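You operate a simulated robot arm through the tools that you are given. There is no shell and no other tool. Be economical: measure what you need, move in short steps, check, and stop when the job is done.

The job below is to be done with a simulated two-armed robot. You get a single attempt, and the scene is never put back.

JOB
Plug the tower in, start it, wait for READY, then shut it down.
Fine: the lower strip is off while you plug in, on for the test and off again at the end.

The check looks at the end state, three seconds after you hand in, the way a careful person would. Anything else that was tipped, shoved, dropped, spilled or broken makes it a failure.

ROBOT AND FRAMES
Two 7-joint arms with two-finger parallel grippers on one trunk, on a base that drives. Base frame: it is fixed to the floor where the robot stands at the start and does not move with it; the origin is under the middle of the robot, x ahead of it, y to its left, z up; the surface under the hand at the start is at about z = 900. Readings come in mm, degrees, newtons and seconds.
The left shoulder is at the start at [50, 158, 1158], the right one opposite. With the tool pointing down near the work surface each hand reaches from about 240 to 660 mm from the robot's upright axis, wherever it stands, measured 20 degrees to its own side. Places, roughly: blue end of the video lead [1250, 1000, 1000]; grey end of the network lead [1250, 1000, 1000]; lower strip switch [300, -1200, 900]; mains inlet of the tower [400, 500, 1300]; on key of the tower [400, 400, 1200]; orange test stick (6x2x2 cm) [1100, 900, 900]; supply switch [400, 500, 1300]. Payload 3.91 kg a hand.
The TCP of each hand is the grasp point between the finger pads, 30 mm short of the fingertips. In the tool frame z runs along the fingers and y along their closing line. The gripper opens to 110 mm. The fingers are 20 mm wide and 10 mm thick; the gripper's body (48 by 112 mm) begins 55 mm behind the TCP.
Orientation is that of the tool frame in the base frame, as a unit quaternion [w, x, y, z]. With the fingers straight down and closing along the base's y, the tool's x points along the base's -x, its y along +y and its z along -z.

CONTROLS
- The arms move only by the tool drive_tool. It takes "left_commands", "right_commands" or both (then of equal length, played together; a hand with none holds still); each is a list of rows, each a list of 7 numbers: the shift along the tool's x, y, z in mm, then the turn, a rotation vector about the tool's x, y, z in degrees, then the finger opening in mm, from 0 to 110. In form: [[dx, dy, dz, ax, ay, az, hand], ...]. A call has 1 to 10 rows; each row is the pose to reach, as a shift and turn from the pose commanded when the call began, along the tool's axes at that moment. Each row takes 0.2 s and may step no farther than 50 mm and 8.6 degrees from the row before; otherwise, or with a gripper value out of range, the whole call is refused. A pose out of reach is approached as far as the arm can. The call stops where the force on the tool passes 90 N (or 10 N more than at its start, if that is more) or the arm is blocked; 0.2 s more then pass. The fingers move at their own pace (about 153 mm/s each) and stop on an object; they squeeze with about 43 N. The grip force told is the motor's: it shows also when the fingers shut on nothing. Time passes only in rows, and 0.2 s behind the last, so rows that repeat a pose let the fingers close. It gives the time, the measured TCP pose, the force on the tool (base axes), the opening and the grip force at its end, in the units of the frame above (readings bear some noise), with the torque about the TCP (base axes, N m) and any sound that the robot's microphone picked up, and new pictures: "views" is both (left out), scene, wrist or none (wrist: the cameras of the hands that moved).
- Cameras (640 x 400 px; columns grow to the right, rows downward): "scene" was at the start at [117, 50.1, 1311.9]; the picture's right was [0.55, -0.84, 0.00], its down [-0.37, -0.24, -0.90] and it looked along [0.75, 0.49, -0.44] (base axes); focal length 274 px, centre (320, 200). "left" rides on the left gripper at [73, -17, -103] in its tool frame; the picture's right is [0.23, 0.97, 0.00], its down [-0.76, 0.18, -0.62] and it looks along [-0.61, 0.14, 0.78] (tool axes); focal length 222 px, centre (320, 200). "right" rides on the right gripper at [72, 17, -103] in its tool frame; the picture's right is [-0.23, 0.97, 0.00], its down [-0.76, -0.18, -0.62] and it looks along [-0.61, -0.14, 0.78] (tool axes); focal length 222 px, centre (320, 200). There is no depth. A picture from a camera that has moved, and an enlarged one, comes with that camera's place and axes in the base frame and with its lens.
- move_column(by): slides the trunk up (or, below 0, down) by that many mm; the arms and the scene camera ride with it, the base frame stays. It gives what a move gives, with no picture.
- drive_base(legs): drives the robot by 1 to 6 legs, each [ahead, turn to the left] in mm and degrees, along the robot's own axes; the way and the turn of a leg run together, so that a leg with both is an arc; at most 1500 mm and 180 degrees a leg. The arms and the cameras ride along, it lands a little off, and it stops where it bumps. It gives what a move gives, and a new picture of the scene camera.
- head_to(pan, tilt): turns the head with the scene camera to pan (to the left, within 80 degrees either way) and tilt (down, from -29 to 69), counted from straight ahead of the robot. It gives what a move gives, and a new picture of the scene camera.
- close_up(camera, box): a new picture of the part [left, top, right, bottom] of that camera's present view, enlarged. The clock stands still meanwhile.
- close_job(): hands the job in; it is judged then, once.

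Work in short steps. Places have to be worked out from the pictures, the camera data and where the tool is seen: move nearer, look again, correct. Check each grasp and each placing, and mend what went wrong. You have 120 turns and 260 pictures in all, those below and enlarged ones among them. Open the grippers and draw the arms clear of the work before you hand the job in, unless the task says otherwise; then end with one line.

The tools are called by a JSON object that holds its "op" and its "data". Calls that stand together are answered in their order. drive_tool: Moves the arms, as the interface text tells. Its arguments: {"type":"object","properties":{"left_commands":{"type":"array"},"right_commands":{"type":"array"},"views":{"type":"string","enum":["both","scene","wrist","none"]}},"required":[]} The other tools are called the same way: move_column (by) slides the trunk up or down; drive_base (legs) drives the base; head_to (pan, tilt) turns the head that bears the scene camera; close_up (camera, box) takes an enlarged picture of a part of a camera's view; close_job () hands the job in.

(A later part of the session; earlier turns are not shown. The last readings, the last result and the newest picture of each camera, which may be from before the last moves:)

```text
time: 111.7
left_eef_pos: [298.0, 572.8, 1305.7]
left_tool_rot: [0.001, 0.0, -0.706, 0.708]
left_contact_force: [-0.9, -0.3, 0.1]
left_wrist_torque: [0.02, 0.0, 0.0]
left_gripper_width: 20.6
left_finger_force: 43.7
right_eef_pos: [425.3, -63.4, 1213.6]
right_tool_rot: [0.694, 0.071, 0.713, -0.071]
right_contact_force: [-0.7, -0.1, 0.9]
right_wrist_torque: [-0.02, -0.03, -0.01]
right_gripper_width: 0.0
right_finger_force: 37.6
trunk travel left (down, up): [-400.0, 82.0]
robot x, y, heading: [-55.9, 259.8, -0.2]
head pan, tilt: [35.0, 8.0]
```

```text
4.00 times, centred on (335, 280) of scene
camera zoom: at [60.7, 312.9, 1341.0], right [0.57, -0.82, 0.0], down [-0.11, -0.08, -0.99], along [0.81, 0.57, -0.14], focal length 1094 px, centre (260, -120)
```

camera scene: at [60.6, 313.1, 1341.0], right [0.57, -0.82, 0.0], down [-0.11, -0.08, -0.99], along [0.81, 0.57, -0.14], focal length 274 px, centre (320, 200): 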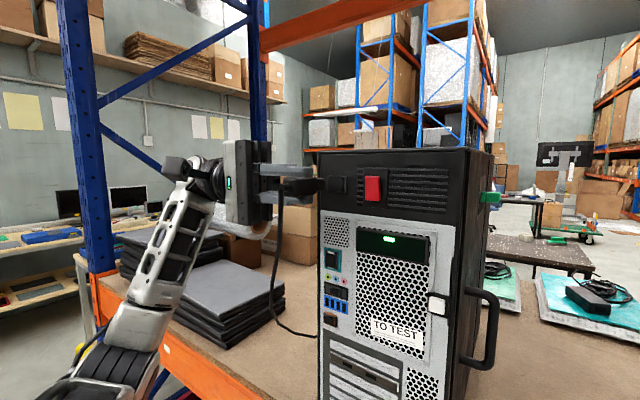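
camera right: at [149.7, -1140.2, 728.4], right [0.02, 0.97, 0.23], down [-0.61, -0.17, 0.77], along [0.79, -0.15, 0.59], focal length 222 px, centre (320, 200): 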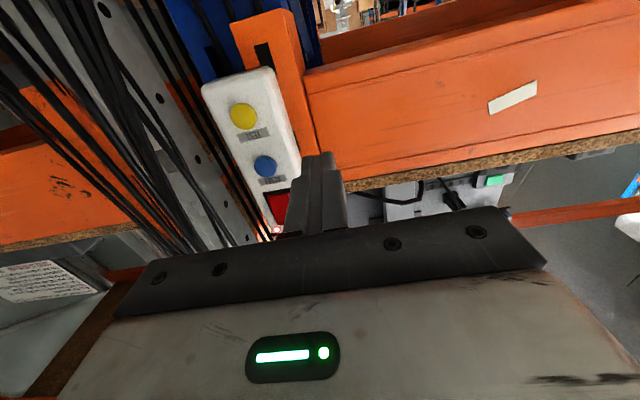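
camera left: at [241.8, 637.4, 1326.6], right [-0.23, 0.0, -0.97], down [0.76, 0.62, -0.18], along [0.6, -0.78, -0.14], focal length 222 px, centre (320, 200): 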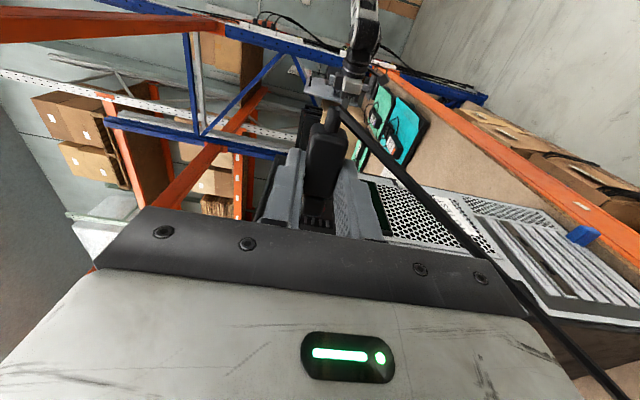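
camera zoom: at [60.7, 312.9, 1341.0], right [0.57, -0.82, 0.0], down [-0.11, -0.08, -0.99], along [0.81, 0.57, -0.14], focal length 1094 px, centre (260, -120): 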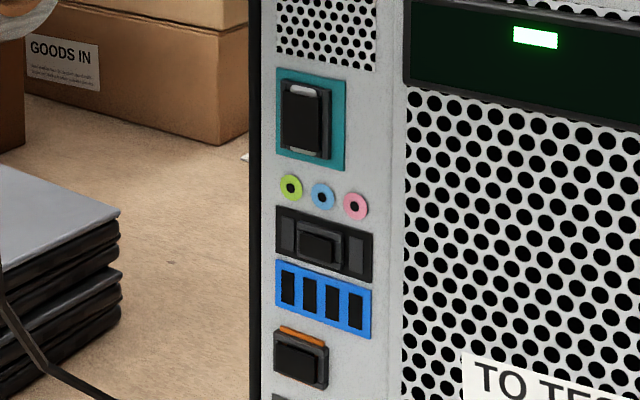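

By the torque the nozzle's right edge hit the right frame bar; I'll retry 2 mm further to the left.

{"op": "drive_tool", "data": {"left_commands": [[0, 0, 37.4, 0, 0, 0, 0], [-25, 0, 37.4, 0, 0, 0, 0], [-50, -0.5, 37.4, 0, 0, 0, 0], [-57, -0.5, 37.4, 0, 0, 0, 0], [-61, -0.5, 37.4, 0, 0, 0, 0], [-65, -0.5, 37.4, 0, 0, 0, 0]], "views": "none"}}

{"op": "close_up", "data": {"camera": "scene", "box": [310, 160, 370, 205]}}

```text
time: 113.1
left_eef_pos: [360.0, 536.3, 1308.3]
left_tool_rot: [-0.002, 0.003, 0.708, -0.706]
left_contact_force: [-20.8, 0.6, -8.2]
left_wrist_torque: [0.07, 0.25, -0.14]
left_gripper_width: 20.6
left_finger_force: 42.9
right_eef_pos: [422.6, -63.6, 1214.2]
right_tool_rot: [0.694, 0.072, 0.713, -0.071]
right_contact_force: [0.3, -0.1, 0.4]
right_wrist_torque: [-0.03, -0.01, 0.0]
right_gripper_width: 0.0
right_finger_force: 38.1
trunk travel left (down, up): [-400.0, 82.0]
robot x, y, heading: [-55.2, 259.5, -0.0]
head pan, tilt: [35.0, 8.0]
```

```text
8.89 times, centred on (340, 182) of scene
camera zoom: at [57.2, 313.5, 1341.2], right [0.58, -0.82, 0.0], down [-0.11, -0.08, -0.99], along [0.81, 0.57, -0.14], focal length 2432 px, centre (142, 356)
```

zoom: 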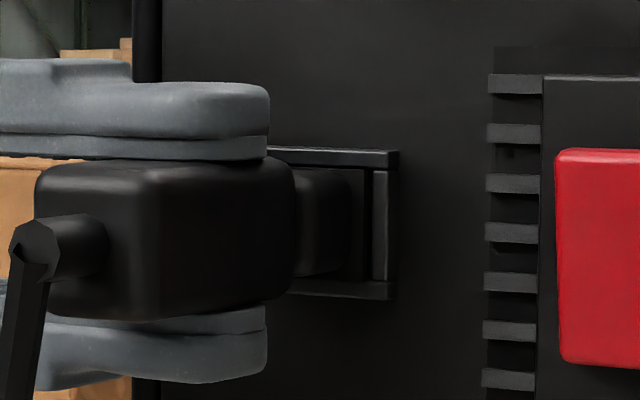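

Now the contact is at the left edge, so the right spot lies between (TCP y≈534.8). Retry there.

{"op": "drive_tool", "data": {"left_commands": [[8, 0, 0, 0, 0, 0, 0], [8, 0.6, 1.5, 0, 0, 0, 0], [3, 0.6, 1.5, 0, 0, 0, 0], [-1, 0.6, 1.5, 0, 0, 0, 0], [-4, 0.6, 1.5, 0, 0, 0, 0], [-6, 0.6, 1.5, 0, 0, 0, 0]], "views": "none"}}

{"op": "close_up", "data": {"camera": "scene", "box": [310, 160, 370, 205]}}

```text
time: 114.5
left_eef_pos: [369.5, 534.7, 1306.8]
left_tool_rot: [0.002, 0.0, -0.707, 0.707]
left_contact_force: [0.6, -0.7, 0.4]
left_wrist_torque: [-0.01, 0.01, -0.05]
left_gripper_width: 20.5
left_finger_force: 42.4
right_eef_pos: [423.4, -64.5, 1213.0]
right_tool_rot: [0.693, 0.072, 0.714, -0.072]
right_contact_force: [0.4, 0.1, -0.1]
right_wrist_torque: [-0.01, 0.01, -0.01]
right_gripper_width: 0.2
right_finger_force: 37.6
trunk travel left (down, up): [-400.0, 82.0]
robot x, y, heading: [-55.8, 264.7, -0.0]
head pan, tilt: [35.0, 8.0]
```

```text
8.89 times, centred on (340, 182) of scene
camera zoom: at [60.7, 313.1, 1341.0], right [0.57, -0.82, 0.0], down [-0.11, -0.08, -0.99], along [0.81, 0.57, -0.14], focal length 2432 px, centre (142, 356)
```

zoom: 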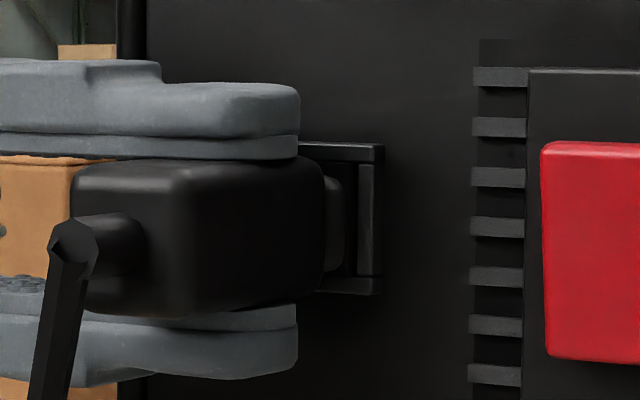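

It went in — 10 mm deeper with no force. Push on to seat fully.

{"op": "drive_tool", "data": {"left_commands": [[-3, 0, 0, 0, 0, 0, 0], [-6, 0, 0, 0, 0, 0, 0], [-9, 0, 0, 0, 0, 0, 0], [-12, 0, 0, 0, 0, 0, 0], [-14, 0, 0, 0, 0, 0, 0]], "views": "none"}}

{"op": "close_up", "data": {"camera": "scene", "box": [310, 160, 370, 205]}}

```text
time: 115.7
left_eef_pos: [373.8, 534.9, 1306.1]
left_tool_rot: [-0.004, 0.008, 0.709, -0.705]
left_contact_force: [-36.9, -0.8, -15.5]
left_wrist_torque: [0.29, 0.43, -0.72]
left_gripper_width: 20.6
left_finger_force: 43.0
right_eef_pos: [420.4, -61.5, 1216.7]
right_tool_rot: [0.695, 0.071, 0.712, -0.07]
right_contact_force: [-0.7, -0.1, 0.1]
right_wrist_torque: [-0.01, -0.03, -0.01]
right_gripper_width: 0.0
right_finger_force: 37.6
trunk travel left (down, up): [-400.0, 82.0]
robot x, y, heading: [-56.0, 261.1, 0.2]
head pan, tilt: [35.0, 8.0]
```

```text
8.89 times, centred on (340, 182) of scene
camera zoom: at [55.1, 313.8, 1341.5], right [0.57, -0.82, 0.0], down [-0.11, -0.08, -0.99], along [0.81, 0.57, -0.14], focal length 2432 px, centre (142, 356)
```

zoom: 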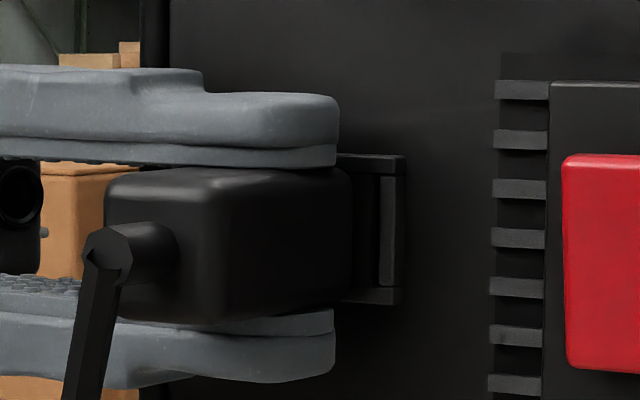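

Plug body is against the frame (37 N). Relax the push, open, and check that it stays.

{"op": "drive_tool", "data": {"left_commands": [[9, 0, 0, 0, 0, 0, 0], [9, 0, 0, 0, 0, 0, 40], [9, 0, 0, 0, 0, 0, 50], [9, 0, -20, 0, 0, 0, 50], [9, 0, -50, 0, 0, 0, 50], [9, 0, -70, 0, 0, 0, 50]], "views": "scene"}}

{"op": "close_up", "data": {"camera": "scene", "box": [310, 160, 370, 205]}}

```text
time: 117.1
left_eef_pos: [374.3, 605.0, 1305.6]
left_tool_rot: [0.003, 0.0, -0.706, 0.708]
left_contact_force: [0.8, -0.3, 1.1]
left_wrist_torque: [0.03, 0.01, 0.02]
left_gripper_width: 50.0
left_finger_force: 0.1
right_eef_pos: [425.9, -62.9, 1214.2]
right_tool_rot: [0.693, 0.072, 0.714, -0.072]
right_contact_force: [-0.6, 0.6, 0.1]
right_wrist_torque: [-0.01, -0.01, 0.0]
right_gripper_width: 0.1
right_finger_force: 37.6
trunk travel left (down, up): [-400.0, 82.0]
robot x, y, heading: [-55.3, 260.2, -0.3]
head pan, tilt: [35.0, 8.0]
camera scene: at [60.6, 313.2, 1341.0], right [0.57, -0.82, 0.0], down [-0.11, -0.08, -0.99], along [0.81, 0.57, -0.14], focal length 274 px, centre (320, 200)
```

scene: 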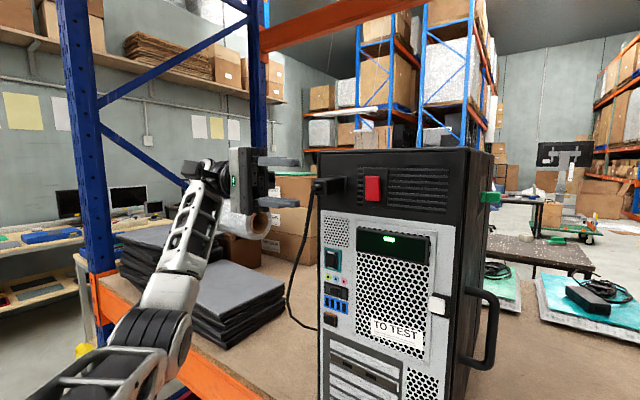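

```text
8.89 times, centred on (340, 182) of scene
camera zoom: at [60.6, 313.2, 1341.0], right [0.57, -0.82, 0.0], down [-0.11, -0.08, -0.99], along [0.81, 0.57, -0.14], focal length 2432 px, centre (142, 356)
```

zoom: 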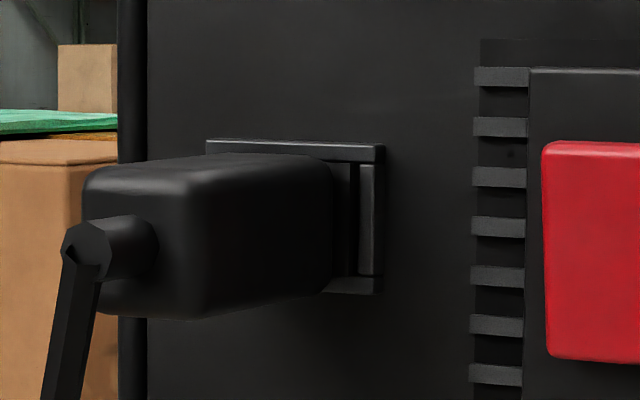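

The plug stays in. Inspect display, supply rocker and on key closely.

{"op": "close_up", "data": {"camera": "scene", "box": [350, 160, 400, 210]}}

{"op": "close_up", "data": {"camera": "scene", "box": [350, 222, 440, 272]}}

{"op": "close_up", "data": {"camera": "scene", "box": [410, 280, 460, 330]}}

```text
8.00 times, centred on (375, 185) of scene
camera zoom: at [60.6, 313.2, 1341.0], right [0.57, -0.82, 0.0], down [-0.11, -0.08, -0.99], along [0.81, 0.57, -0.14], focal length 2189 px, centre (-120, 320)
```

zoom: 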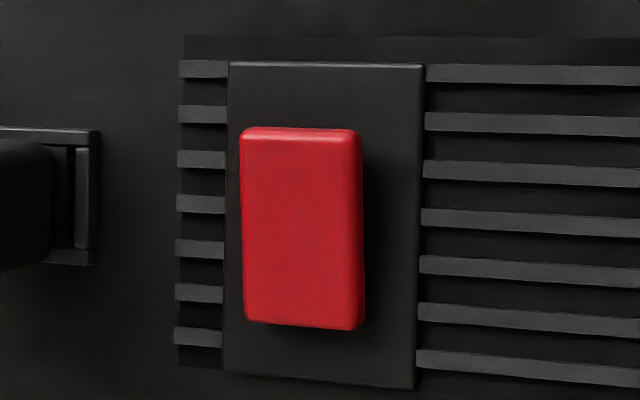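

```text
7.11 times, centred on (395, 247) of scene
camera zoom: at [60.6, 313.2, 1341.0], right [0.57, -0.82, 0.0], down [-0.11, -0.08, -0.99], along [0.81, 0.57, -0.14], focal length 1945 px, centre (-213, -134)
```

zoom: 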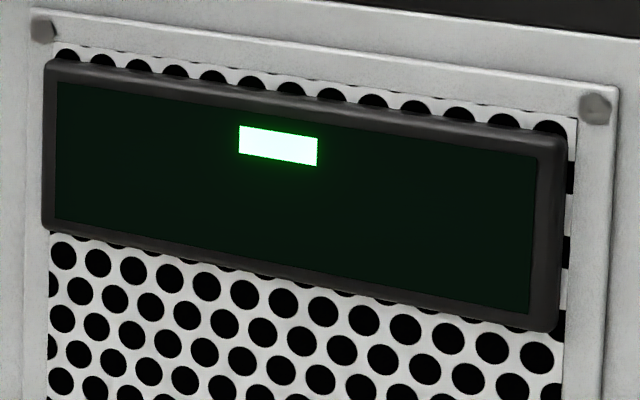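

```text
8.00 times, centred on (435, 305) of scene
camera zoom: at [60.6, 313.2, 1341.0], right [0.57, -0.82, 0.0], down [-0.11, -0.08, -0.99], along [0.81, 0.57, -0.14], focal length 2189 px, centre (-600, -640)
```

zoom: 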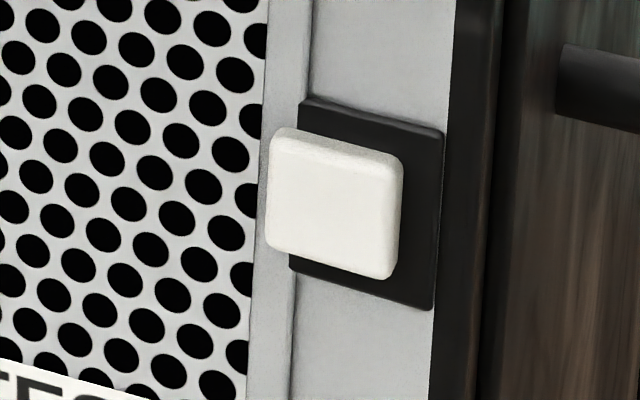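

Display shows only a dash; the supply rocker's lower half is in (same as "on" on the strip). Now drive back to the strip to switch it on, reusing the earlier station.

{"op": "drive_base", "data": {"legs": [[-340, 0], [0, -90], [1385, 0], [0, 101]]}}

{"op": "move_column", "data": {"by": -310}}

{"op": "head_to", "data": {"pan": -12, "tilt": 15}}

```text
time: 134.0
left_eef_pos: [-44.5, -710.5, 1306.2]
left_tool_rot: [-0.065, 0.068, -0.703, 0.705]
left_contact_force: [-0.3, -0.8, 0.3]
left_wrist_torque: [0.04, -0.01, 0.0]
left_gripper_width: 50.0
left_finger_force: 0.0
right_eef_pos: [130.9, -1355.4, 1213.7]
right_tool_rot: [0.696, 0.004, 0.718, -0.006]
right_contact_force: [-0.1, 0.1, 0.3]
right_wrist_torque: [0.03, 0.01, 0.05]
right_gripper_width: 0.0
right_finger_force: 37.9
trunk travel left (down, up): [-400.0, 82.0]
robot x, y, heading: [-402.0, -1127.7, 11.0]
head pan, tilt: [35.0, 8.0]
camera scene: at [-298.1, -1054.5, 1341.0], right [0.72, -0.7, 0.0], down [-0.1, -0.1, -0.99], along [0.69, 0.71, -0.14], focal length 274 px, centre (320, 200)
```

scene: 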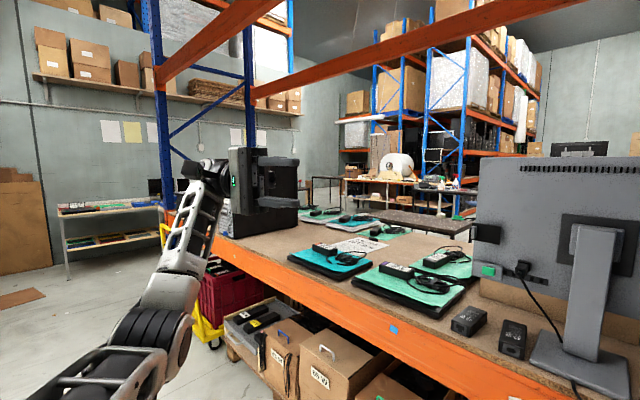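

```text
time: 137.1
left_eef_pos: [-43.9, -710.3, 996.2]
left_tool_rot: [-0.065, 0.067, -0.704, 0.704]
left_contact_force: [-0.1, 0.3, 0.2]
left_wrist_torque: [0.0, 0.0, -0.02]
left_gripper_width: 50.2
left_finger_force: 0.1
right_eef_pos: [130.3, -1357.5, 903.4]
right_tool_rot: [0.697, 0.003, 0.717, -0.004]
right_contact_force: [0.0, 0.3, -0.3]
right_wrist_torque: [-0.01, 0.02, -0.02]
right_gripper_width: 0.3
right_finger_force: 37.8
trunk travel left (down, up): [-90.0, 392.0]
robot x, y, heading: [-403.0, -1128.5, 11.0]
head pan, tilt: [35.0, 8.0]
```

```text
time: 138.2
left_eef_pos: [-42.9, -710.3, 997.4]
left_tool_rot: [-0.065, 0.068, -0.703, 0.705]
left_contact_force: [0.0, -0.1, 0.0]
left_wrist_torque: [-0.03, -0.01, 0.0]
left_gripper_width: 50.0
left_finger_force: 0.2
right_eef_pos: [130.3, -1356.5, 904.1]
right_tool_rot: [0.697, 0.005, 0.717, -0.006]
right_contact_force: [-0.7, -0.8, 0.5]
right_wrist_torque: [0.04, 0.01, 0.02]
right_gripper_width: 0.0
right_finger_force: 37.6
trunk travel left (down, up): [-90.0, 392.0]
robot x, y, heading: [-402.6, -1132.6, 10.9]
head pan, tilt: [-12.0, 15.0]
camera scene: at [-269.1, -1122.8, 1019.7], right [-0.02, -1.0, 0.0], down [-0.26, 0.0, -0.97], along [0.97, -0.02, -0.26], focal length 274 px, centre (320, 200)
```

scene: 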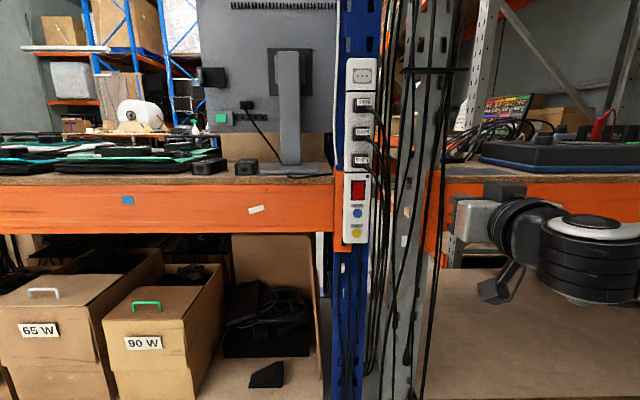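

{"op": "drive_base", "data": {"legs": [[60, 0]]}}

{"op": "drive_tool", "data": {"right_commands": [[10, 40, 0, 0, 0, 0, 0], [20, 80, 0, 0, 0, 0, 0], [30, 110, 10, 0, 0, 0, 0], [45, 122, 30, 0, 0, 0, 0], [45, 122, 60, 0, 0, 0, 0], [45, 122, 75, 0, 0, 0, 0], [45, 122, 75, 0, 0, 0, 0]], "views": "wrist"}}

{"op": "close_up", "data": {"camera": "right", "box": [220, 60, 400, 220]}}

```text
time: 139.2
left_eef_pos: [13.4, -698.7, 996.5]
left_tool_rot: [-0.065, 0.066, -0.703, 0.705]
left_contact_force: [-0.5, 0.1, -0.2]
left_wrist_torque: [0.02, -0.02, 0.01]
left_gripper_width: 49.9
left_finger_force: 0.0
right_eef_pos: [188.4, -1344.5, 904.2]
right_tool_rot: [0.696, 0.004, 0.718, -0.006]
right_contact_force: [-0.6, 0.4, 0.4]
right_wrist_torque: [0.02, 0.0, 0.0]
right_gripper_width: 0.0
right_finger_force: 37.3
trunk travel left (down, up): [-90.0, 392.0]
robot x, y, heading: [-343.2, -1119.1, 10.9]
head pan, tilt: [-12.0, 15.0]
camera scene: at [-211.1, -1111.7, 1019.7], right [-0.02, -1.0, 0.0], down [-0.26, 0.01, -0.97], along [0.97, -0.02, -0.26], focal length 274 px, centre (320, 200)
```

scene: 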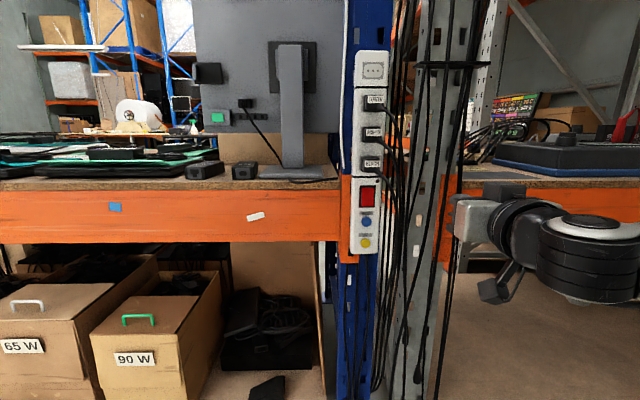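

```text
time: 140.8
left_eef_pos: [14.3, -698.3, 996.5]
left_tool_rot: [-0.064, 0.067, -0.704, 0.705]
left_contact_force: [0.6, 0.1, -0.2]
left_wrist_torque: [0.02, -0.02, 0.0]
left_gripper_width: 50.3
left_finger_force: 0.1
right_eef_pos: [265.2, -1223.5, 858.6]
right_tool_rot: [0.696, 0.004, 0.718, -0.006]
right_contact_force: [-0.4, 0.0, -0.5]
right_wrist_torque: [0.0, 0.0, -0.02]
right_gripper_width: 0.0
right_finger_force: 38.1
trunk travel left (down, up): [-90.0, 392.0]
robot x, y, heading: [-342.2, -1119.3, 10.7]
head pan, tilt: [-12.0, 15.0]
camera right: at [159.3, -1203.9, 789.7], right [0.02, 0.97, 0.22], down [-0.6, -0.17, 0.78], along [0.8, -0.15, 0.58], focal length 222 px, centre (320, 200)
```

right: 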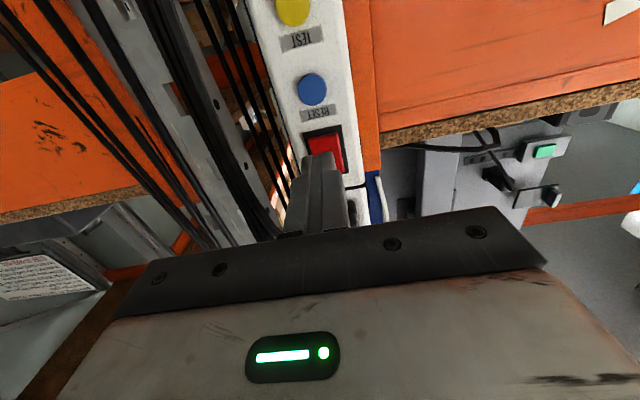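

```text
2.50 times, centred on (310, 140) of right
camera zoom: at [159.3, -1203.9, 789.7], right [0.02, 0.97, 0.22], down [-0.6, -0.17, 0.78], along [0.8, -0.15, 0.58], focal length 555 px, centre (345, 350)
```

zoom: 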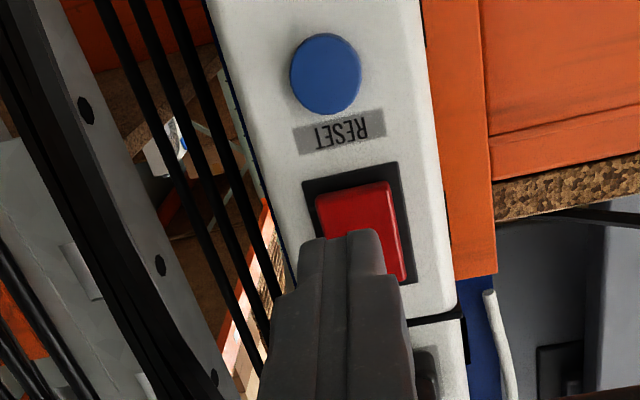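

Same approach pose as before. Press the lower half (ON).

{"op": "drive_tool", "data": {"right_commands": [[0, 2, 12, 0, 0, 0, 0], [-1, 2, 24, 0, 0, 0, 0], [-1, 2, 34, 0, 0, 0, 0], [-1, 2, 40, 0, 0, 0, 0], [-1, 2, 45, 0, 0, 0, 0], [-1, 2, 49, 0, 0, 0, 0]], "views": "none"}}

{"op": "drive_tool", "data": {"right_commands": [[0, 0, -30, 0, 0, 0, 0], [25, 0, -65, 0, 0, 0, 0], [50, 20, -90, 0, 0, 0, 0], [80, 40, -100, 0, 0, 0, 0], [80, 40, -100, 0, 0, 0, 0]], "views": "none"}}

{"op": "close_up", "data": {"camera": "scene", "box": [330, 140, 410, 260]}}

```text
time: 142.2
left_eef_pos: [11.3, -699.1, 997.0]
left_tool_rot: [-0.066, 0.065, -0.704, 0.704]
left_contact_force: [-0.2, 0.6, -0.6]
left_wrist_torque: [0.01, 0.02, 0.03]
left_gripper_width: 49.9
left_finger_force: 0.1
right_eef_pos: [309.0, -1223.4, 856.5]
right_tool_rot: [0.696, 0.004, 0.718, -0.006]
right_contact_force: [-31.4, -3.6, -2.2]
right_wrist_torque: [-0.06, -0.22, -0.09]
right_gripper_width: 0.0
right_finger_force: 37.4
trunk travel left (down, up): [-90.0, 392.0]
robot x, y, heading: [-345.2, -1117.8, 10.9]
head pan, tilt: [-12.0, 15.0]
```

```text
time: 143.4
left_eef_pos: [15.0, -698.6, 996.1]
left_tool_rot: [-0.064, 0.067, -0.703, 0.705]
left_contact_force: [0.1, -0.7, -0.4]
left_wrist_torque: [0.03, 0.03, 0.01]
left_gripper_width: 50.2
left_finger_force: 0.0
right_eef_pos: [211.5, -1182.0, 779.3]
right_tool_rot: [0.696, 0.004, 0.718, -0.006]
right_contact_force: [-0.3, -1.2, -0.1]
right_wrist_torque: [0.01, 0.01, 0.03]
right_gripper_width: 0.0
right_finger_force: 37.5
right hand out of reach, approached as far as the arm can: row 2
trunk travel left (down, up): [-90.0, 392.0]
robot x, y, heading: [-341.0, -1120.7, 10.8]
head pan, tilt: [-12.0, 15.0]
```

```text
3.33 times, centred on (370, 200) of scene
camera zoom: at [-211.0, -1111.7, 1019.6], right [-0.02, -1.0, 0.0], down [-0.26, 0.01, -0.97], along [0.97, -0.02, -0.26], focal length 912 px, centre (153, 200)
```

zoom: 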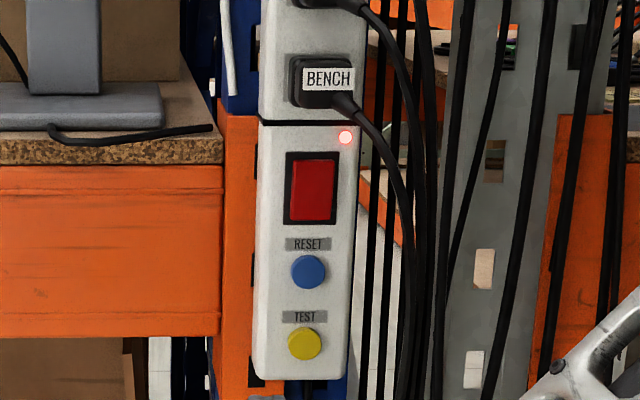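

Lamp lit: strip ON. Raise the trunk and drive back to the tower.

{"op": "move_column", "data": {"by": 310}}

{"op": "drive_base", "data": {"legs": [[-90, 0], [0, 79], [1330, 0], [0, -90]]}}

{"op": "head_to", "data": {"pan": 20, "tilt": 10}}

```text
time: 146.4
left_eef_pos: [14.9, -698.1, 1306.7]
left_tool_rot: [-0.064, 0.066, -0.703, 0.705]
left_contact_force: [-0.2, -0.2, -1.2]
left_wrist_torque: [0.03, -0.02, 0.01]
left_gripper_width: 50.4
left_finger_force: 0.2
right_eef_pos: [212.6, -1181.5, 1089.2]
right_tool_rot: [0.697, 0.003, 0.717, -0.004]
right_contact_force: [0.0, -0.1, 0.5]
right_wrist_torque: [-0.01, 0.02, -0.02]
right_gripper_width: 0.0
right_finger_force: 37.7
trunk travel left (down, up): [-400.0, 82.0]
robot x, y, heading: [-342.2, -1117.6, 10.8]
head pan, tilt: [-12.0, 15.0]
```

```text
time: 161.1
left_eef_pos: [-45.5, 547.1, 1306.1]
left_tool_rot: [-0.008, 0.011, -0.707, 0.707]
left_contact_force: [-0.3, 0.4, 0.7]
left_wrist_torque: [0.02, -0.01, -0.01]
left_gripper_width: 50.4
left_finger_force: 0.1
right_eef_pos: [73.3, 40.2, 1088.9]
right_tool_rot: [0.694, 0.061, 0.715, -0.061]
right_contact_force: [-0.9, 0.3, -0.2]
right_wrist_torque: [0.05, 0.01, -0.01]
right_gripper_width: 0.1
right_finger_force: 37.4
trunk travel left (down, up): [-400.0, 82.0]
robot x, y, heading: [-465.8, 195.8, 1.8]
head pan, tilt: [-12.0, 15.0]
camera scene: at [-332.8, 176.6, 1329.6], right [-0.18, -0.98, 0.0], down [-0.25, 0.05, -0.97], along [0.95, -0.17, -0.26], focal length 274 px, centre (320, 200)
```

scene: 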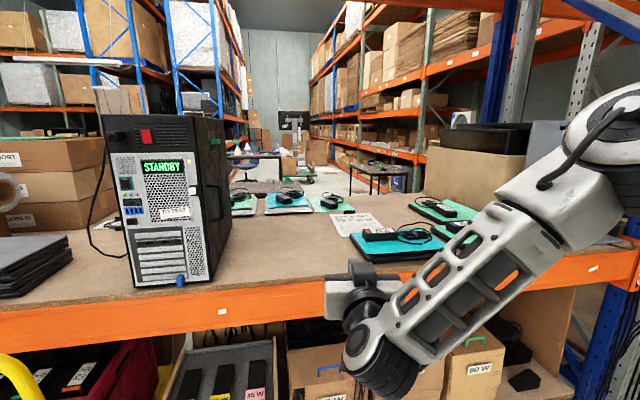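

```text
time: 162.0
left_eef_pos: [-44.6, 548.8, 1307.4]
left_tool_rot: [-0.009, 0.011, -0.706, 0.708]
left_contact_force: [0.3, 0.6, -0.2]
left_wrist_torque: [-0.02, 0.0, 0.03]
left_gripper_width: 49.9
left_finger_force: 0.0
right_eef_pos: [73.8, 41.5, 1088.4]
right_tool_rot: [0.694, 0.062, 0.715, -0.062]
right_contact_force: [-0.5, -0.2, -0.3]
right_wrist_torque: [0.01, 0.01, 0.02]
right_gripper_width: 0.1
right_finger_force: 37.7
trunk travel left (down, up): [-400.0, 82.0]
robot x, y, heading: [-464.3, 194.4, 2.0]
head pan, tilt: [20.0, 10.0]
camera scene: at [-338.3, 227.7, 1337.8], right [0.37, -0.93, 0.0], down [-0.16, -0.06, -0.98], along [0.92, 0.36, -0.17], focal length 274 px, centre (320, 200)
```

scene: 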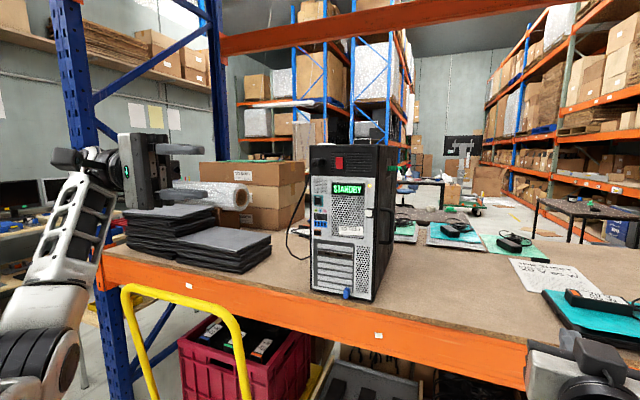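

Display reads STANDBY: the tower has mains. I'll turn the left hand to point forward (for pressing the white key), fingers closed, at about the key's height.

{"op": "drive_tool", "data": {"left_commands": [[-8, 10, 8, 0, -8.5, 0, 30], [-16, 20, 16, 0, -17, 0, 10], [-24, 32, 24, 0, -25.5, 0, 0], [-32, 45, 32, 0, -34, 0, 0], [-40, 58, 40, 0, -42.5, 0, 0], [-48, 70, 48, 0, -51, 0, 0], [-56, 82, 56, 0, -59.5, 0, 0], [-64, 95, 64, 0, -68, 0, 0], [-72, 108, 72, 0, -76.5, 0, 0], [-80, 120, 80, 0, -85, 0, 0]], "views": "scene"}}

{"op": "close_up", "data": {"camera": "scene", "box": [300, 140, 400, 240]}}

```text
time: 164.2
left_eef_pos: [36.5, 471.0, 1187.3]
left_tool_rot: [0.484, -0.486, 0.515, -0.514]
left_contact_force: [-0.6, -0.3, 1.2]
left_wrist_torque: [0.0, -0.02, -0.01]
left_gripper_width: 0.0
left_finger_force: 37.8
right_eef_pos: [73.3, 39.7, 1088.8]
right_tool_rot: [0.694, 0.061, 0.715, -0.061]
right_contact_force: [-0.7, -0.9, -0.1]
right_wrist_torque: [0.01, 0.0, 0.0]
right_gripper_width: 0.1
right_finger_force: 37.6
trunk travel left (down, up): [-400.0, 82.0]
robot x, y, heading: [-461.7, 193.3, 1.6]
head pan, tilt: [20.0, 10.0]
camera scene: at [-338.1, 227.3, 1337.8], right [0.37, -0.93, 0.0], down [-0.16, -0.06, -0.98], along [0.91, 0.36, -0.17], focal length 274 px, centre (320, 200)
```

scene: 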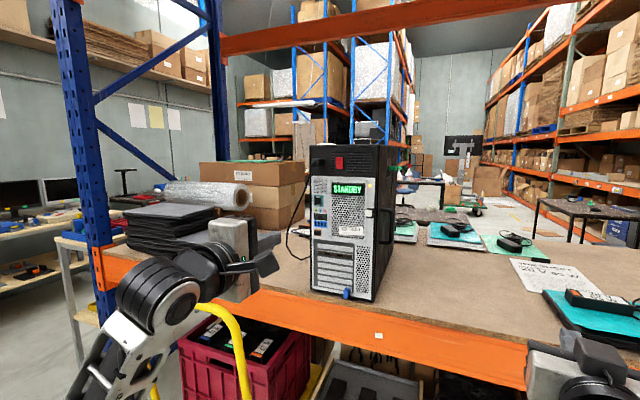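

```text
4.00 times, centred on (350, 190) of scene
camera zoom: at [-338.1, 227.3, 1337.8], right [0.37, -0.93, 0.0], down [-0.16, -0.06, -0.98], along [0.91, 0.36, -0.17], focal length 1094 px, centre (200, 240)
```

zoom: 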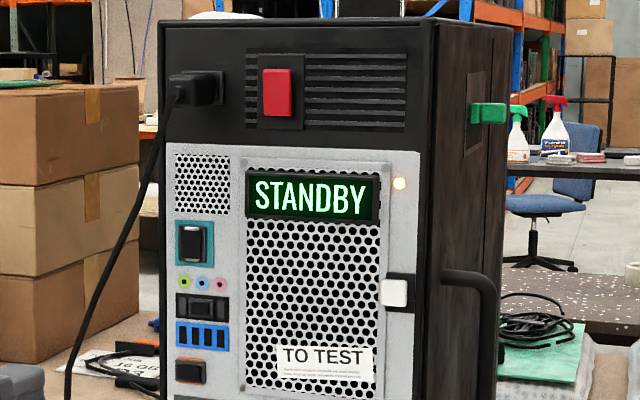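

White key at ≈(378, 371, 1177). Align the left hand laterally and drive 200 mm nearer.

{"op": "drive_tool", "data": {"left_commands": [[35, 4, 0, 0, -1.5, 0, 0], [70, 8, 0, 0, -3.4, 0, 0], [95, 10, 0, 0, -3.4, 0, 0], [95, 10, 0, 0, -3.4, 0, 0]], "views": "none"}}

{"op": "drive_base", "data": {"legs": [[210, 0]]}}

{"op": "head_to", "data": {"pan": 10, "tilt": 12}}

```text
time: 165.2
left_eef_pos: [32.2, 376.0, 1178.5]
left_tool_rot: [0.499, -0.5, 0.501, -0.5]
left_contact_force: [0.3, -0.3, 0.5]
left_wrist_torque: [-0.04, -0.02, -0.03]
left_gripper_width: 0.0
left_finger_force: 37.6
right_eef_pos: [73.3, 41.0, 1089.7]
right_tool_rot: [0.694, 0.061, 0.715, -0.061]
right_contact_force: [-0.6, 0.9, 0.1]
right_wrist_torque: [0.01, -0.02, 0.0]
right_gripper_width: 0.2
right_finger_force: 37.6
trunk travel left (down, up): [-400.0, 82.0]
robot x, y, heading: [-464.6, 191.5, 1.7]
head pan, tilt: [20.0, 10.0]
```

```text
time: 166.9
left_eef_pos: [241.7, 380.2, 1178.5]
left_tool_rot: [0.497, -0.501, 0.502, -0.5]
left_contact_force: [0.4, -0.1, -0.4]
left_wrist_torque: [0.01, -0.03, 0.05]
left_gripper_width: 0.0
left_finger_force: 37.4
right_eef_pos: [283.5, 45.1, 1088.5]
right_tool_rot: [0.693, 0.061, 0.716, -0.061]
right_contact_force: [0.6, 0.0, -0.3]
right_wrist_torque: [-0.01, -0.02, 0.01]
right_gripper_width: 0.0
right_finger_force: 37.8
trunk travel left (down, up): [-400.0, 82.0]
robot x, y, heading: [-255.3, 198.5, 1.5]
head pan, tilt: [20.0, 10.0]
camera scene: at [-128.0, 233.6, 1337.7], right [0.37, -0.93, 0.0], down [-0.16, -0.06, -0.98], along [0.92, 0.36, -0.17], focal length 274 px, centre (320, 200)
```

scene: 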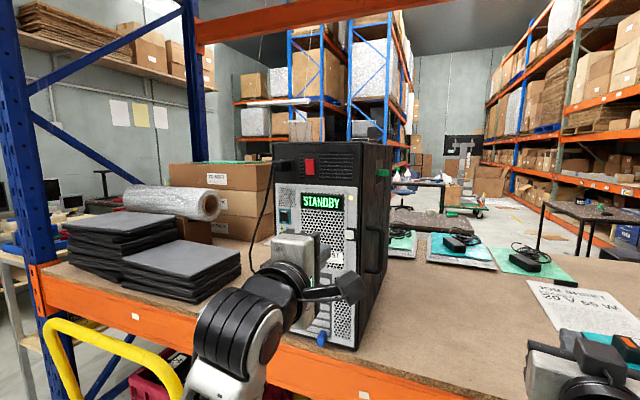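

```text
time: 167.6
left_eef_pos: [240.2, 380.6, 1178.6]
left_tool_rot: [0.498, -0.5, 0.502, -0.5]
left_contact_force: [-0.4, -0.3, 0.6]
left_wrist_torque: [-0.01, -0.01, 0.0]
left_gripper_width: 0.0
left_finger_force: 37.9
right_eef_pos: [282.8, 45.2, 1089.4]
right_tool_rot: [0.693, 0.062, 0.715, -0.062]
right_contact_force: [-0.6, 0.3, 0.1]
right_wrist_torque: [0.0, 0.01, 0.0]
right_gripper_width: 0.0
right_finger_force: 37.9
trunk travel left (down, up): [-400.0, 82.0]
robot x, y, heading: [-257.1, 194.4, 1.6]
head pan, tilt: [10.0, 12.0]
camera scene: at [-123.8, 218.1, 1334.5], right [0.2, -0.98, 0.0], down [-0.2, -0.04, -0.98], along [0.96, 0.2, -0.21], focal length 274 px, centre (320, 200)
```

scene: 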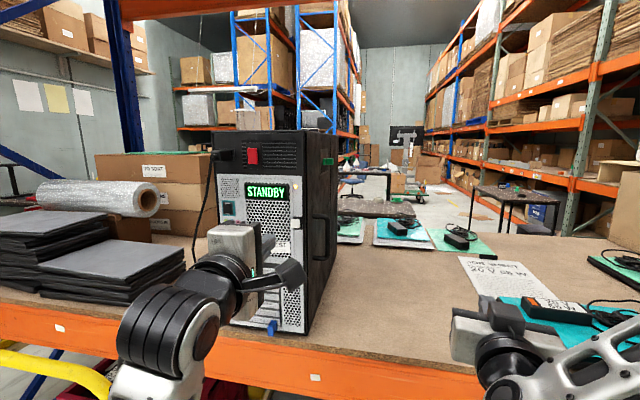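

Now move the fingertips to ~30 mm in front of the key and check with the cameras.

{"op": "drive_tool", "data": {"left_commands": [[5, 1, 30, 0, 0, 0, 0], [9, 1, 60, 0, 0, 0, 0], [9, 1, 75, 0, 0, 0, 0], [9, 1, 75, 0, 0, 0, 0]], "views": "wrist"}}

{"op": "close_up", "data": {"camera": "scene", "box": [230, 175, 330, 265]}}

```text
time: 168.6
left_eef_pos: [316.1, 371.1, 1176.8]
left_tool_rot: [0.498, -0.5, 0.501, -0.501]
left_contact_force: [0.2, -0.2, -0.1]
left_wrist_torque: [-0.01, 0.02, 0.02]
left_gripper_width: 0.2
left_finger_force: 37.8
right_eef_pos: [283.1, 45.6, 1089.1]
right_tool_rot: [0.694, 0.062, 0.715, -0.062]
right_contact_force: [0.3, -0.3, -0.3]
right_wrist_torque: [-0.01, 0.0, 0.02]
right_gripper_width: 0.0
right_finger_force: 37.9
trunk travel left (down, up): [-400.0, 82.0]
robot x, y, heading: [-256.7, 197.7, 1.7]
head pan, tilt: [10.0, 12.0]
camera left: at [212.3, 300.2, 1193.2], right [0.0, -0.23, -0.97], down [-0.62, 0.76, -0.18], along [0.78, 0.6, -0.14], focal length 222 px, centre (320, 200)
```

left: 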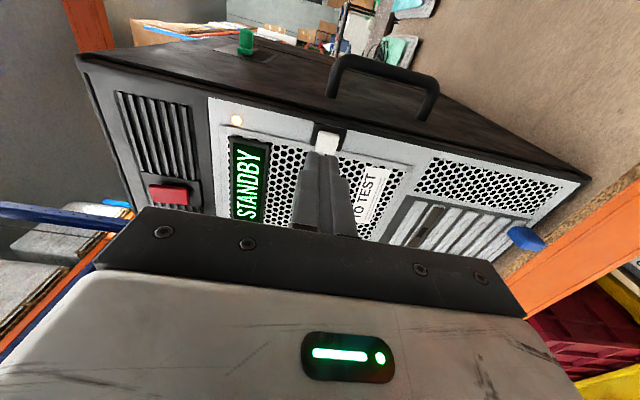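

```text
4.44 times, centred on (280, 220) of scene
camera zoom: at [-123.8, 218.1, 1334.5], right [0.2, -0.98, 0.0], down [-0.2, -0.04, -0.98], along [0.96, 0.2, -0.21], focal length 1216 px, centre (498, 111)
```

zoom: 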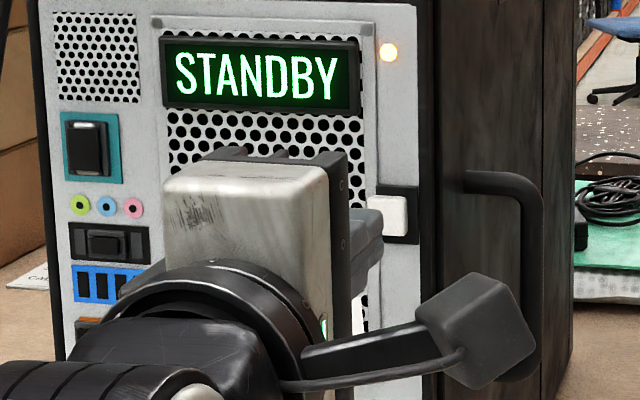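

Aligned. Advance onto the key, stopping on modest force.

{"op": "drive_tool", "data": {"left_commands": [[0, 2, 12, 0, 0, 0, 0], [0, 2, 20, 0, 0, 0, 0], [0, 2, 26, 0, 0, 0, 0], [0, 2, 30, 0, 0, 0, 0]], "views": "wrist"}}

```text
time: 169.6
left_eef_pos: [346.1, 371.3, 1175.2]
left_tool_rot: [-0.498, 0.5, -0.501, 0.501]
left_contact_force: [-0.5, 0.0, -0.8]
left_wrist_torque: [0.01, -0.01, -0.01]
left_gripper_width: 0.3
left_finger_force: 37.9
right_eef_pos: [282.7, 46.1, 1089.3]
right_tool_rot: [0.694, 0.062, 0.715, -0.062]
right_contact_force: [0.5, 0.5, 0.4]
right_wrist_torque: [0.02, 0.02, 0.0]
right_gripper_width: 0.0
right_finger_force: 37.5
trunk travel left (down, up): [-400.0, 82.0]
robot x, y, heading: [-254.1, 200.2, 1.9]
head pan, tilt: [10.0, 12.0]
camera left: at [242.7, 299.7, 1190.8], right [0.0, -0.23, -0.97], down [-0.62, 0.76, -0.18], along [0.78, 0.6, -0.14], focal length 222 px, centre (320, 200)
```

left: 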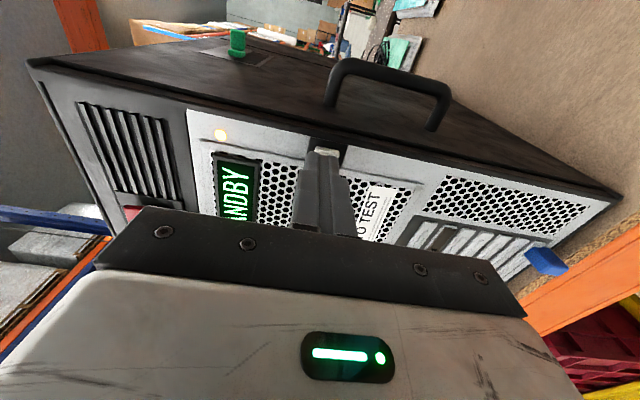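

{"op": "drive_tool", "data": {"left_commands": [[0, 0, 3, 0, 0, 0, 0], [0, 0, 6, 0, 0, 0, 0], [0, 0, 9, 0, 0, 0, 0], [0, 0, 12, 0, 0, 0, 0]], "views": "wrist"}}

{"op": "close_up", "data": {"camera": "scene", "box": [230, 175, 330, 265]}}

```text
time: 170.6
left_eef_pos: [358.5, 371.9, 1174.5]
left_tool_rot: [0.498, -0.5, 0.501, -0.501]
left_contact_force: [-0.8, -1.4, 0.1]
left_wrist_torque: [-0.01, -0.01, 0.0]
left_gripper_width: 0.0
left_finger_force: 37.7
right_eef_pos: [283.1, 45.8, 1088.9]
right_tool_rot: [0.694, 0.062, 0.715, -0.062]
right_contact_force: [-1.4, 1.0, -0.3]
right_wrist_torque: [-0.02, 0.04, 0.02]
right_gripper_width: 0.1
right_finger_force: 37.8
trunk travel left (down, up): [-400.0, 82.0]
robot x, y, heading: [-257.9, 198.7, 1.8]
head pan, tilt: [10.0, 12.0]
heard: click
camera left: at [254.5, 299.3, 1191.2], right [0.0, -0.23, -0.97], down [-0.62, 0.76, -0.18], along [0.78, 0.6, -0.14], focal length 222 px, centre (320, 200)
```

left: 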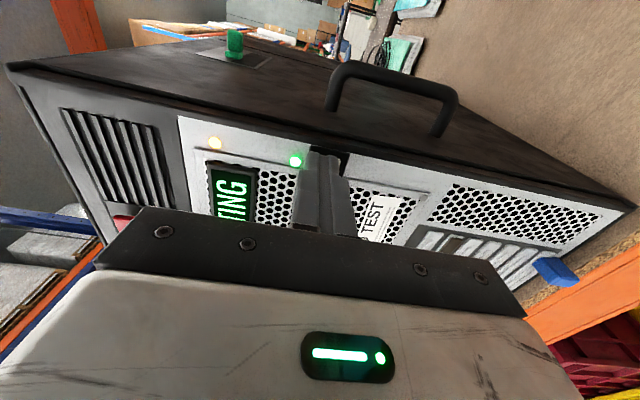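

```text
4.44 times, centred on (280, 220) of scene
camera zoom: at [-124.0, 218.0, 1334.6], right [0.2, -0.98, 0.0], down [-0.2, -0.04, -0.98], along [0.96, 0.2, -0.21], focal length 1216 px, centre (498, 111)
```

zoom: 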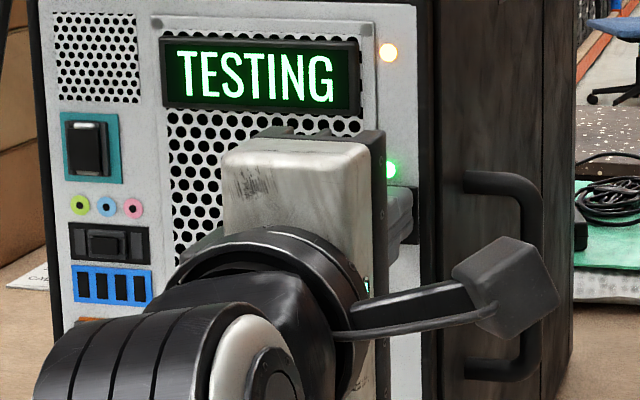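

Click, green lamp, display shows TESTING. Release the key and wait for READY.

{"op": "drive_tool", "data": {"left_commands": [[0, 0, -15, 0, 0, 0, 0], [0, 0, -32, 0, 0, 0, 0], [0, 0, -32, 0, 0, 0, 0], [0, 0, -32, 0, 0, 0, 0], [0, 0, -32, 0, 0, 0, 0], [0, 0, -32, 0, 0, 0, 0], [0, 0, -32, 0, 0, 0, 0], [0, 0, -32, 0, 0, 0, 0], [0, 0, -32, 0, 0, 0, 0], [0, 0, -32, 0, 0, 0, 0]], "views": "none"}}

{"op": "close_up", "data": {"camera": "scene", "box": [230, 175, 330, 265]}}

```text
time: 172.8
left_eef_pos: [326.3, 370.9, 1174.6]
left_tool_rot: [0.498, -0.5, 0.502, -0.5]
left_contact_force: [-0.5, 0.1, -0.3]
left_wrist_torque: [0.02, 0.02, 0.0]
left_gripper_width: 0.0
left_finger_force: 38.0
right_eef_pos: [282.3, 45.1, 1088.7]
right_tool_rot: [0.694, 0.062, 0.715, -0.063]
right_contact_force: [-0.1, -0.3, -0.8]
right_wrist_torque: [0.02, 0.04, -0.03]
right_gripper_width: 0.2
right_finger_force: 37.6
trunk travel left (down, up): [-400.0, 82.0]
robot x, y, heading: [-255.1, 198.0, 1.6]
head pan, tilt: [10.0, 12.0]
```

```text
4.44 times, centred on (280, 220) of scene
camera zoom: at [-123.8, 218.1, 1334.5], right [0.2, -0.98, 0.0], down [-0.2, -0.04, -0.98], along [0.96, 0.2, -0.21], focal length 1216 px, centre (498, 111)
```

zoom: 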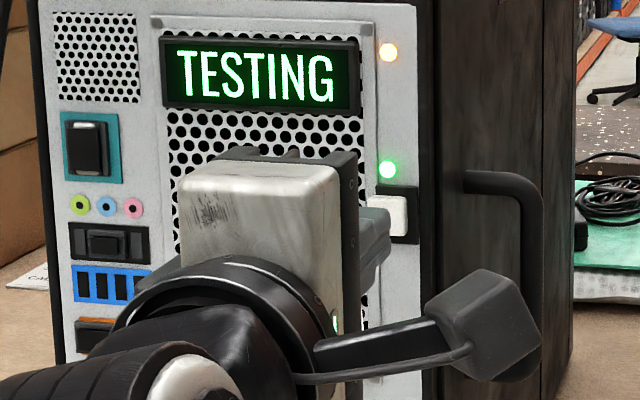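

Still TESTING; wait further.

{"op": "drive_tool", "data": {"left_commands": [[0, 0, 0, 0, 0, 0, 0], [0, 0, 0, 0, 0, 0, 0], [0, 0, 0, 0, 0, 0, 0], [0, 0, 0, 0, 0, 0, 0], [0, 0, 0, 0, 0, 0, 0], [0, 0, 0, 0, 0, 0, 0], [0, 0, 0, 0, 0, 0, 0], [0, 0, 0, 0, 0, 0, 0], [0, 0, 0, 0, 0, 0, 0], [0, 0, 0, 0, 0, 0, 0]], "views": "none"}}

{"op": "drive_tool", "data": {"left_commands": [[0, 0, 0, 0, 0, 0, 0], [0, 0, 0, 0, 0, 0, 0], [0, 0, 0, 0, 0, 0, 0], [0, 0, 0, 0, 0, 0, 0], [0, 0, 0, 0, 0, 0, 0], [0, 0, 0, 0, 0, 0, 0], [0, 0, 0, 0, 0, 0, 0], [0, 0, 0, 0, 0, 0, 0], [0, 0, 0, 0, 0, 0, 0], [0, 0, 0, 0, 0, 0, 0]], "views": "none"}}

{"op": "close_up", "data": {"camera": "scene", "box": [230, 175, 330, 265]}}

```text
time: 175.0
left_eef_pos: [325.9, 370.4, 1175.0]
left_tool_rot: [0.498, -0.5, 0.502, -0.5]
left_contact_force: [-0.1, 0.5, 0.4]
left_wrist_torque: [0.01, -0.01, -0.02]
left_gripper_width: 0.0
left_finger_force: 37.3
right_eef_pos: [283.2, 46.6, 1088.9]
right_tool_rot: [0.694, 0.061, 0.715, -0.061]
right_contact_force: [-0.5, 0.2, 0.3]
right_wrist_torque: [0.03, -0.03, 0.02]
right_gripper_width: 0.0
right_finger_force: 37.9
trunk travel left (down, up): [-400.0, 82.0]
robot x, y, heading: [-254.3, 198.4, 1.5]
head pan, tilt: [10.0, 12.0]
```

```text
time: 177.2
left_eef_pos: [325.7, 371.3, 1174.9]
left_tool_rot: [0.497, -0.5, 0.502, -0.5]
left_contact_force: [0.0, 0.3, -0.6]
left_wrist_torque: [0.0, 0.01, -0.01]
left_gripper_width: 0.0
left_finger_force: 37.6
right_eef_pos: [282.4, 46.2, 1089.0]
right_tool_rot: [0.694, 0.063, 0.714, -0.063]
right_contact_force: [0.5, -0.3, 0.6]
right_wrist_torque: [0.04, 0.01, -0.01]
right_gripper_width: 0.1
right_finger_force: 38.4
trunk travel left (down, up): [-400.0, 82.0]
robot x, y, heading: [-258.4, 197.5, 1.6]
head pan, tilt: [10.0, 12.0]
```

```text
4.44 times, centred on (280, 220) of scene
camera zoom: at [-123.8, 218.1, 1334.5], right [0.2, -0.98, 0.0], down [-0.2, -0.04, -0.98], along [0.96, 0.2, -0.21], focal length 1216 px, centre (498, 111)
```

zoom: 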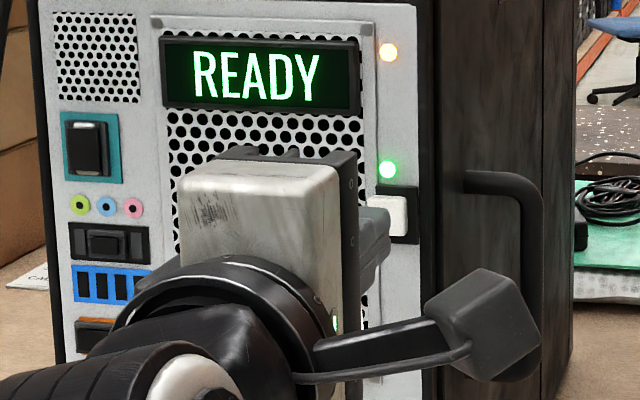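

READY. Now shut down: press the key again the same way and release.

{"op": "drive_tool", "data": {"left_commands": [[0, 0, 15, 0, 0, 0, 0], [0, 0, 25, 0, 0, 0, 0], [0, 0, 32, 0, 0, 0, 0], [0, 0, 32, 0, 0, 0, 0]], "views": "none"}}

{"op": "close_up", "data": {"camera": "scene", "box": [230, 175, 330, 265]}}

{"op": "drive_tool", "data": {"left_commands": [[0, 0, -20, 0, 0, 0, 0], [0, 0, -40, 0, 0, 0, 0], [0, 0, -40, 0, 0, 0, 0], [0, 0, -40, 0, 0, 0, 0], [0, 0, -40, 0, 0, 0, 0], [0, 0, -40, 0, 0, 0, 0], [0, 0, -40, 0, 0, 0, 0]], "views": "none"}}

{"op": "close_up", "data": {"camera": "scene", "box": [230, 175, 330, 265]}}

```text
time: 178.2
left_eef_pos: [359.0, 374.6, 1172.7]
left_tool_rot: [0.501, -0.499, 0.504, -0.495]
left_contact_force: [-4.3, -1.9, -1.8]
left_wrist_torque: [0.01, 0.07, -0.09]
left_gripper_width: 0.1
left_finger_force: 37.4
right_eef_pos: [282.5, 45.8, 1088.7]
right_tool_rot: [0.693, 0.062, 0.715, -0.061]
right_contact_force: [0.4, -0.2, 0.9]
right_wrist_torque: [0.03, 0.0, 0.0]
right_gripper_width: 0.0
right_finger_force: 37.0
trunk travel left (down, up): [-400.0, 82.0]
robot x, y, heading: [-254.3, 196.4, 1.5]
head pan, tilt: [10.0, 12.0]
heard: click
```

```text
4.44 times, centred on (280, 220) of scene
camera zoom: at [-124.2, 217.9, 1334.6], right [0.2, -0.98, 0.0], down [-0.2, -0.04, -0.98], along [0.96, 0.2, -0.21], focal length 1216 px, centre (498, 111)
```

zoom: 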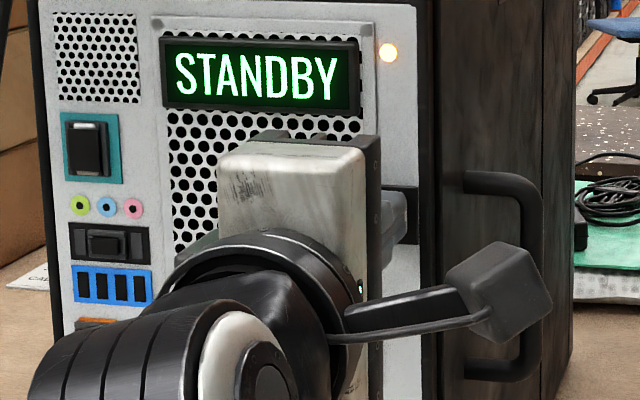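

```text
time: 179.8
left_eef_pos: [317.7, 371.2, 1175.6]
left_tool_rot: [0.497, -0.5, 0.502, -0.501]
left_contact_force: [1.2, 1.2, 0.3]
left_wrist_torque: [0.0, -0.01, 0.01]
left_gripper_width: 0.0
left_finger_force: 37.6
right_eef_pos: [282.3, 45.0, 1089.0]
right_tool_rot: [0.694, 0.062, 0.715, -0.062]
right_contact_force: [0.3, -0.2, 0.0]
right_wrist_torque: [0.0, 0.02, 0.0]
right_gripper_width: 0.0
right_finger_force: 38.2
trunk travel left (down, up): [-400.0, 82.0]
robot x, y, heading: [-255.7, 198.1, 1.4]
head pan, tilt: [10.0, 12.0]
```

```text
4.44 times, centred on (280, 220) of scene
camera zoom: at [-123.8, 218.1, 1334.5], right [0.2, -0.98, 0.0], down [-0.2, -0.04, -0.98], along [0.96, 0.2, -0.21], focal length 1216 px, centre (498, 111)
```

zoom: 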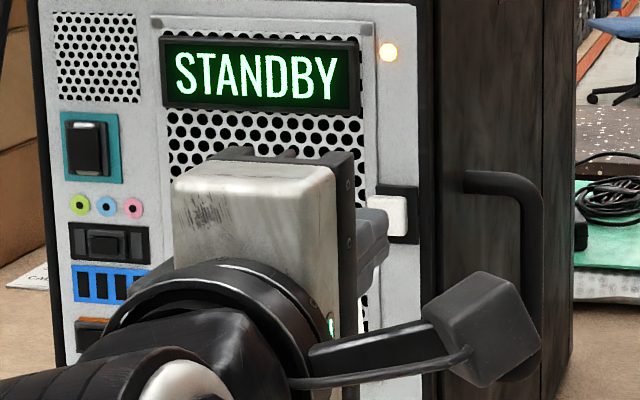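

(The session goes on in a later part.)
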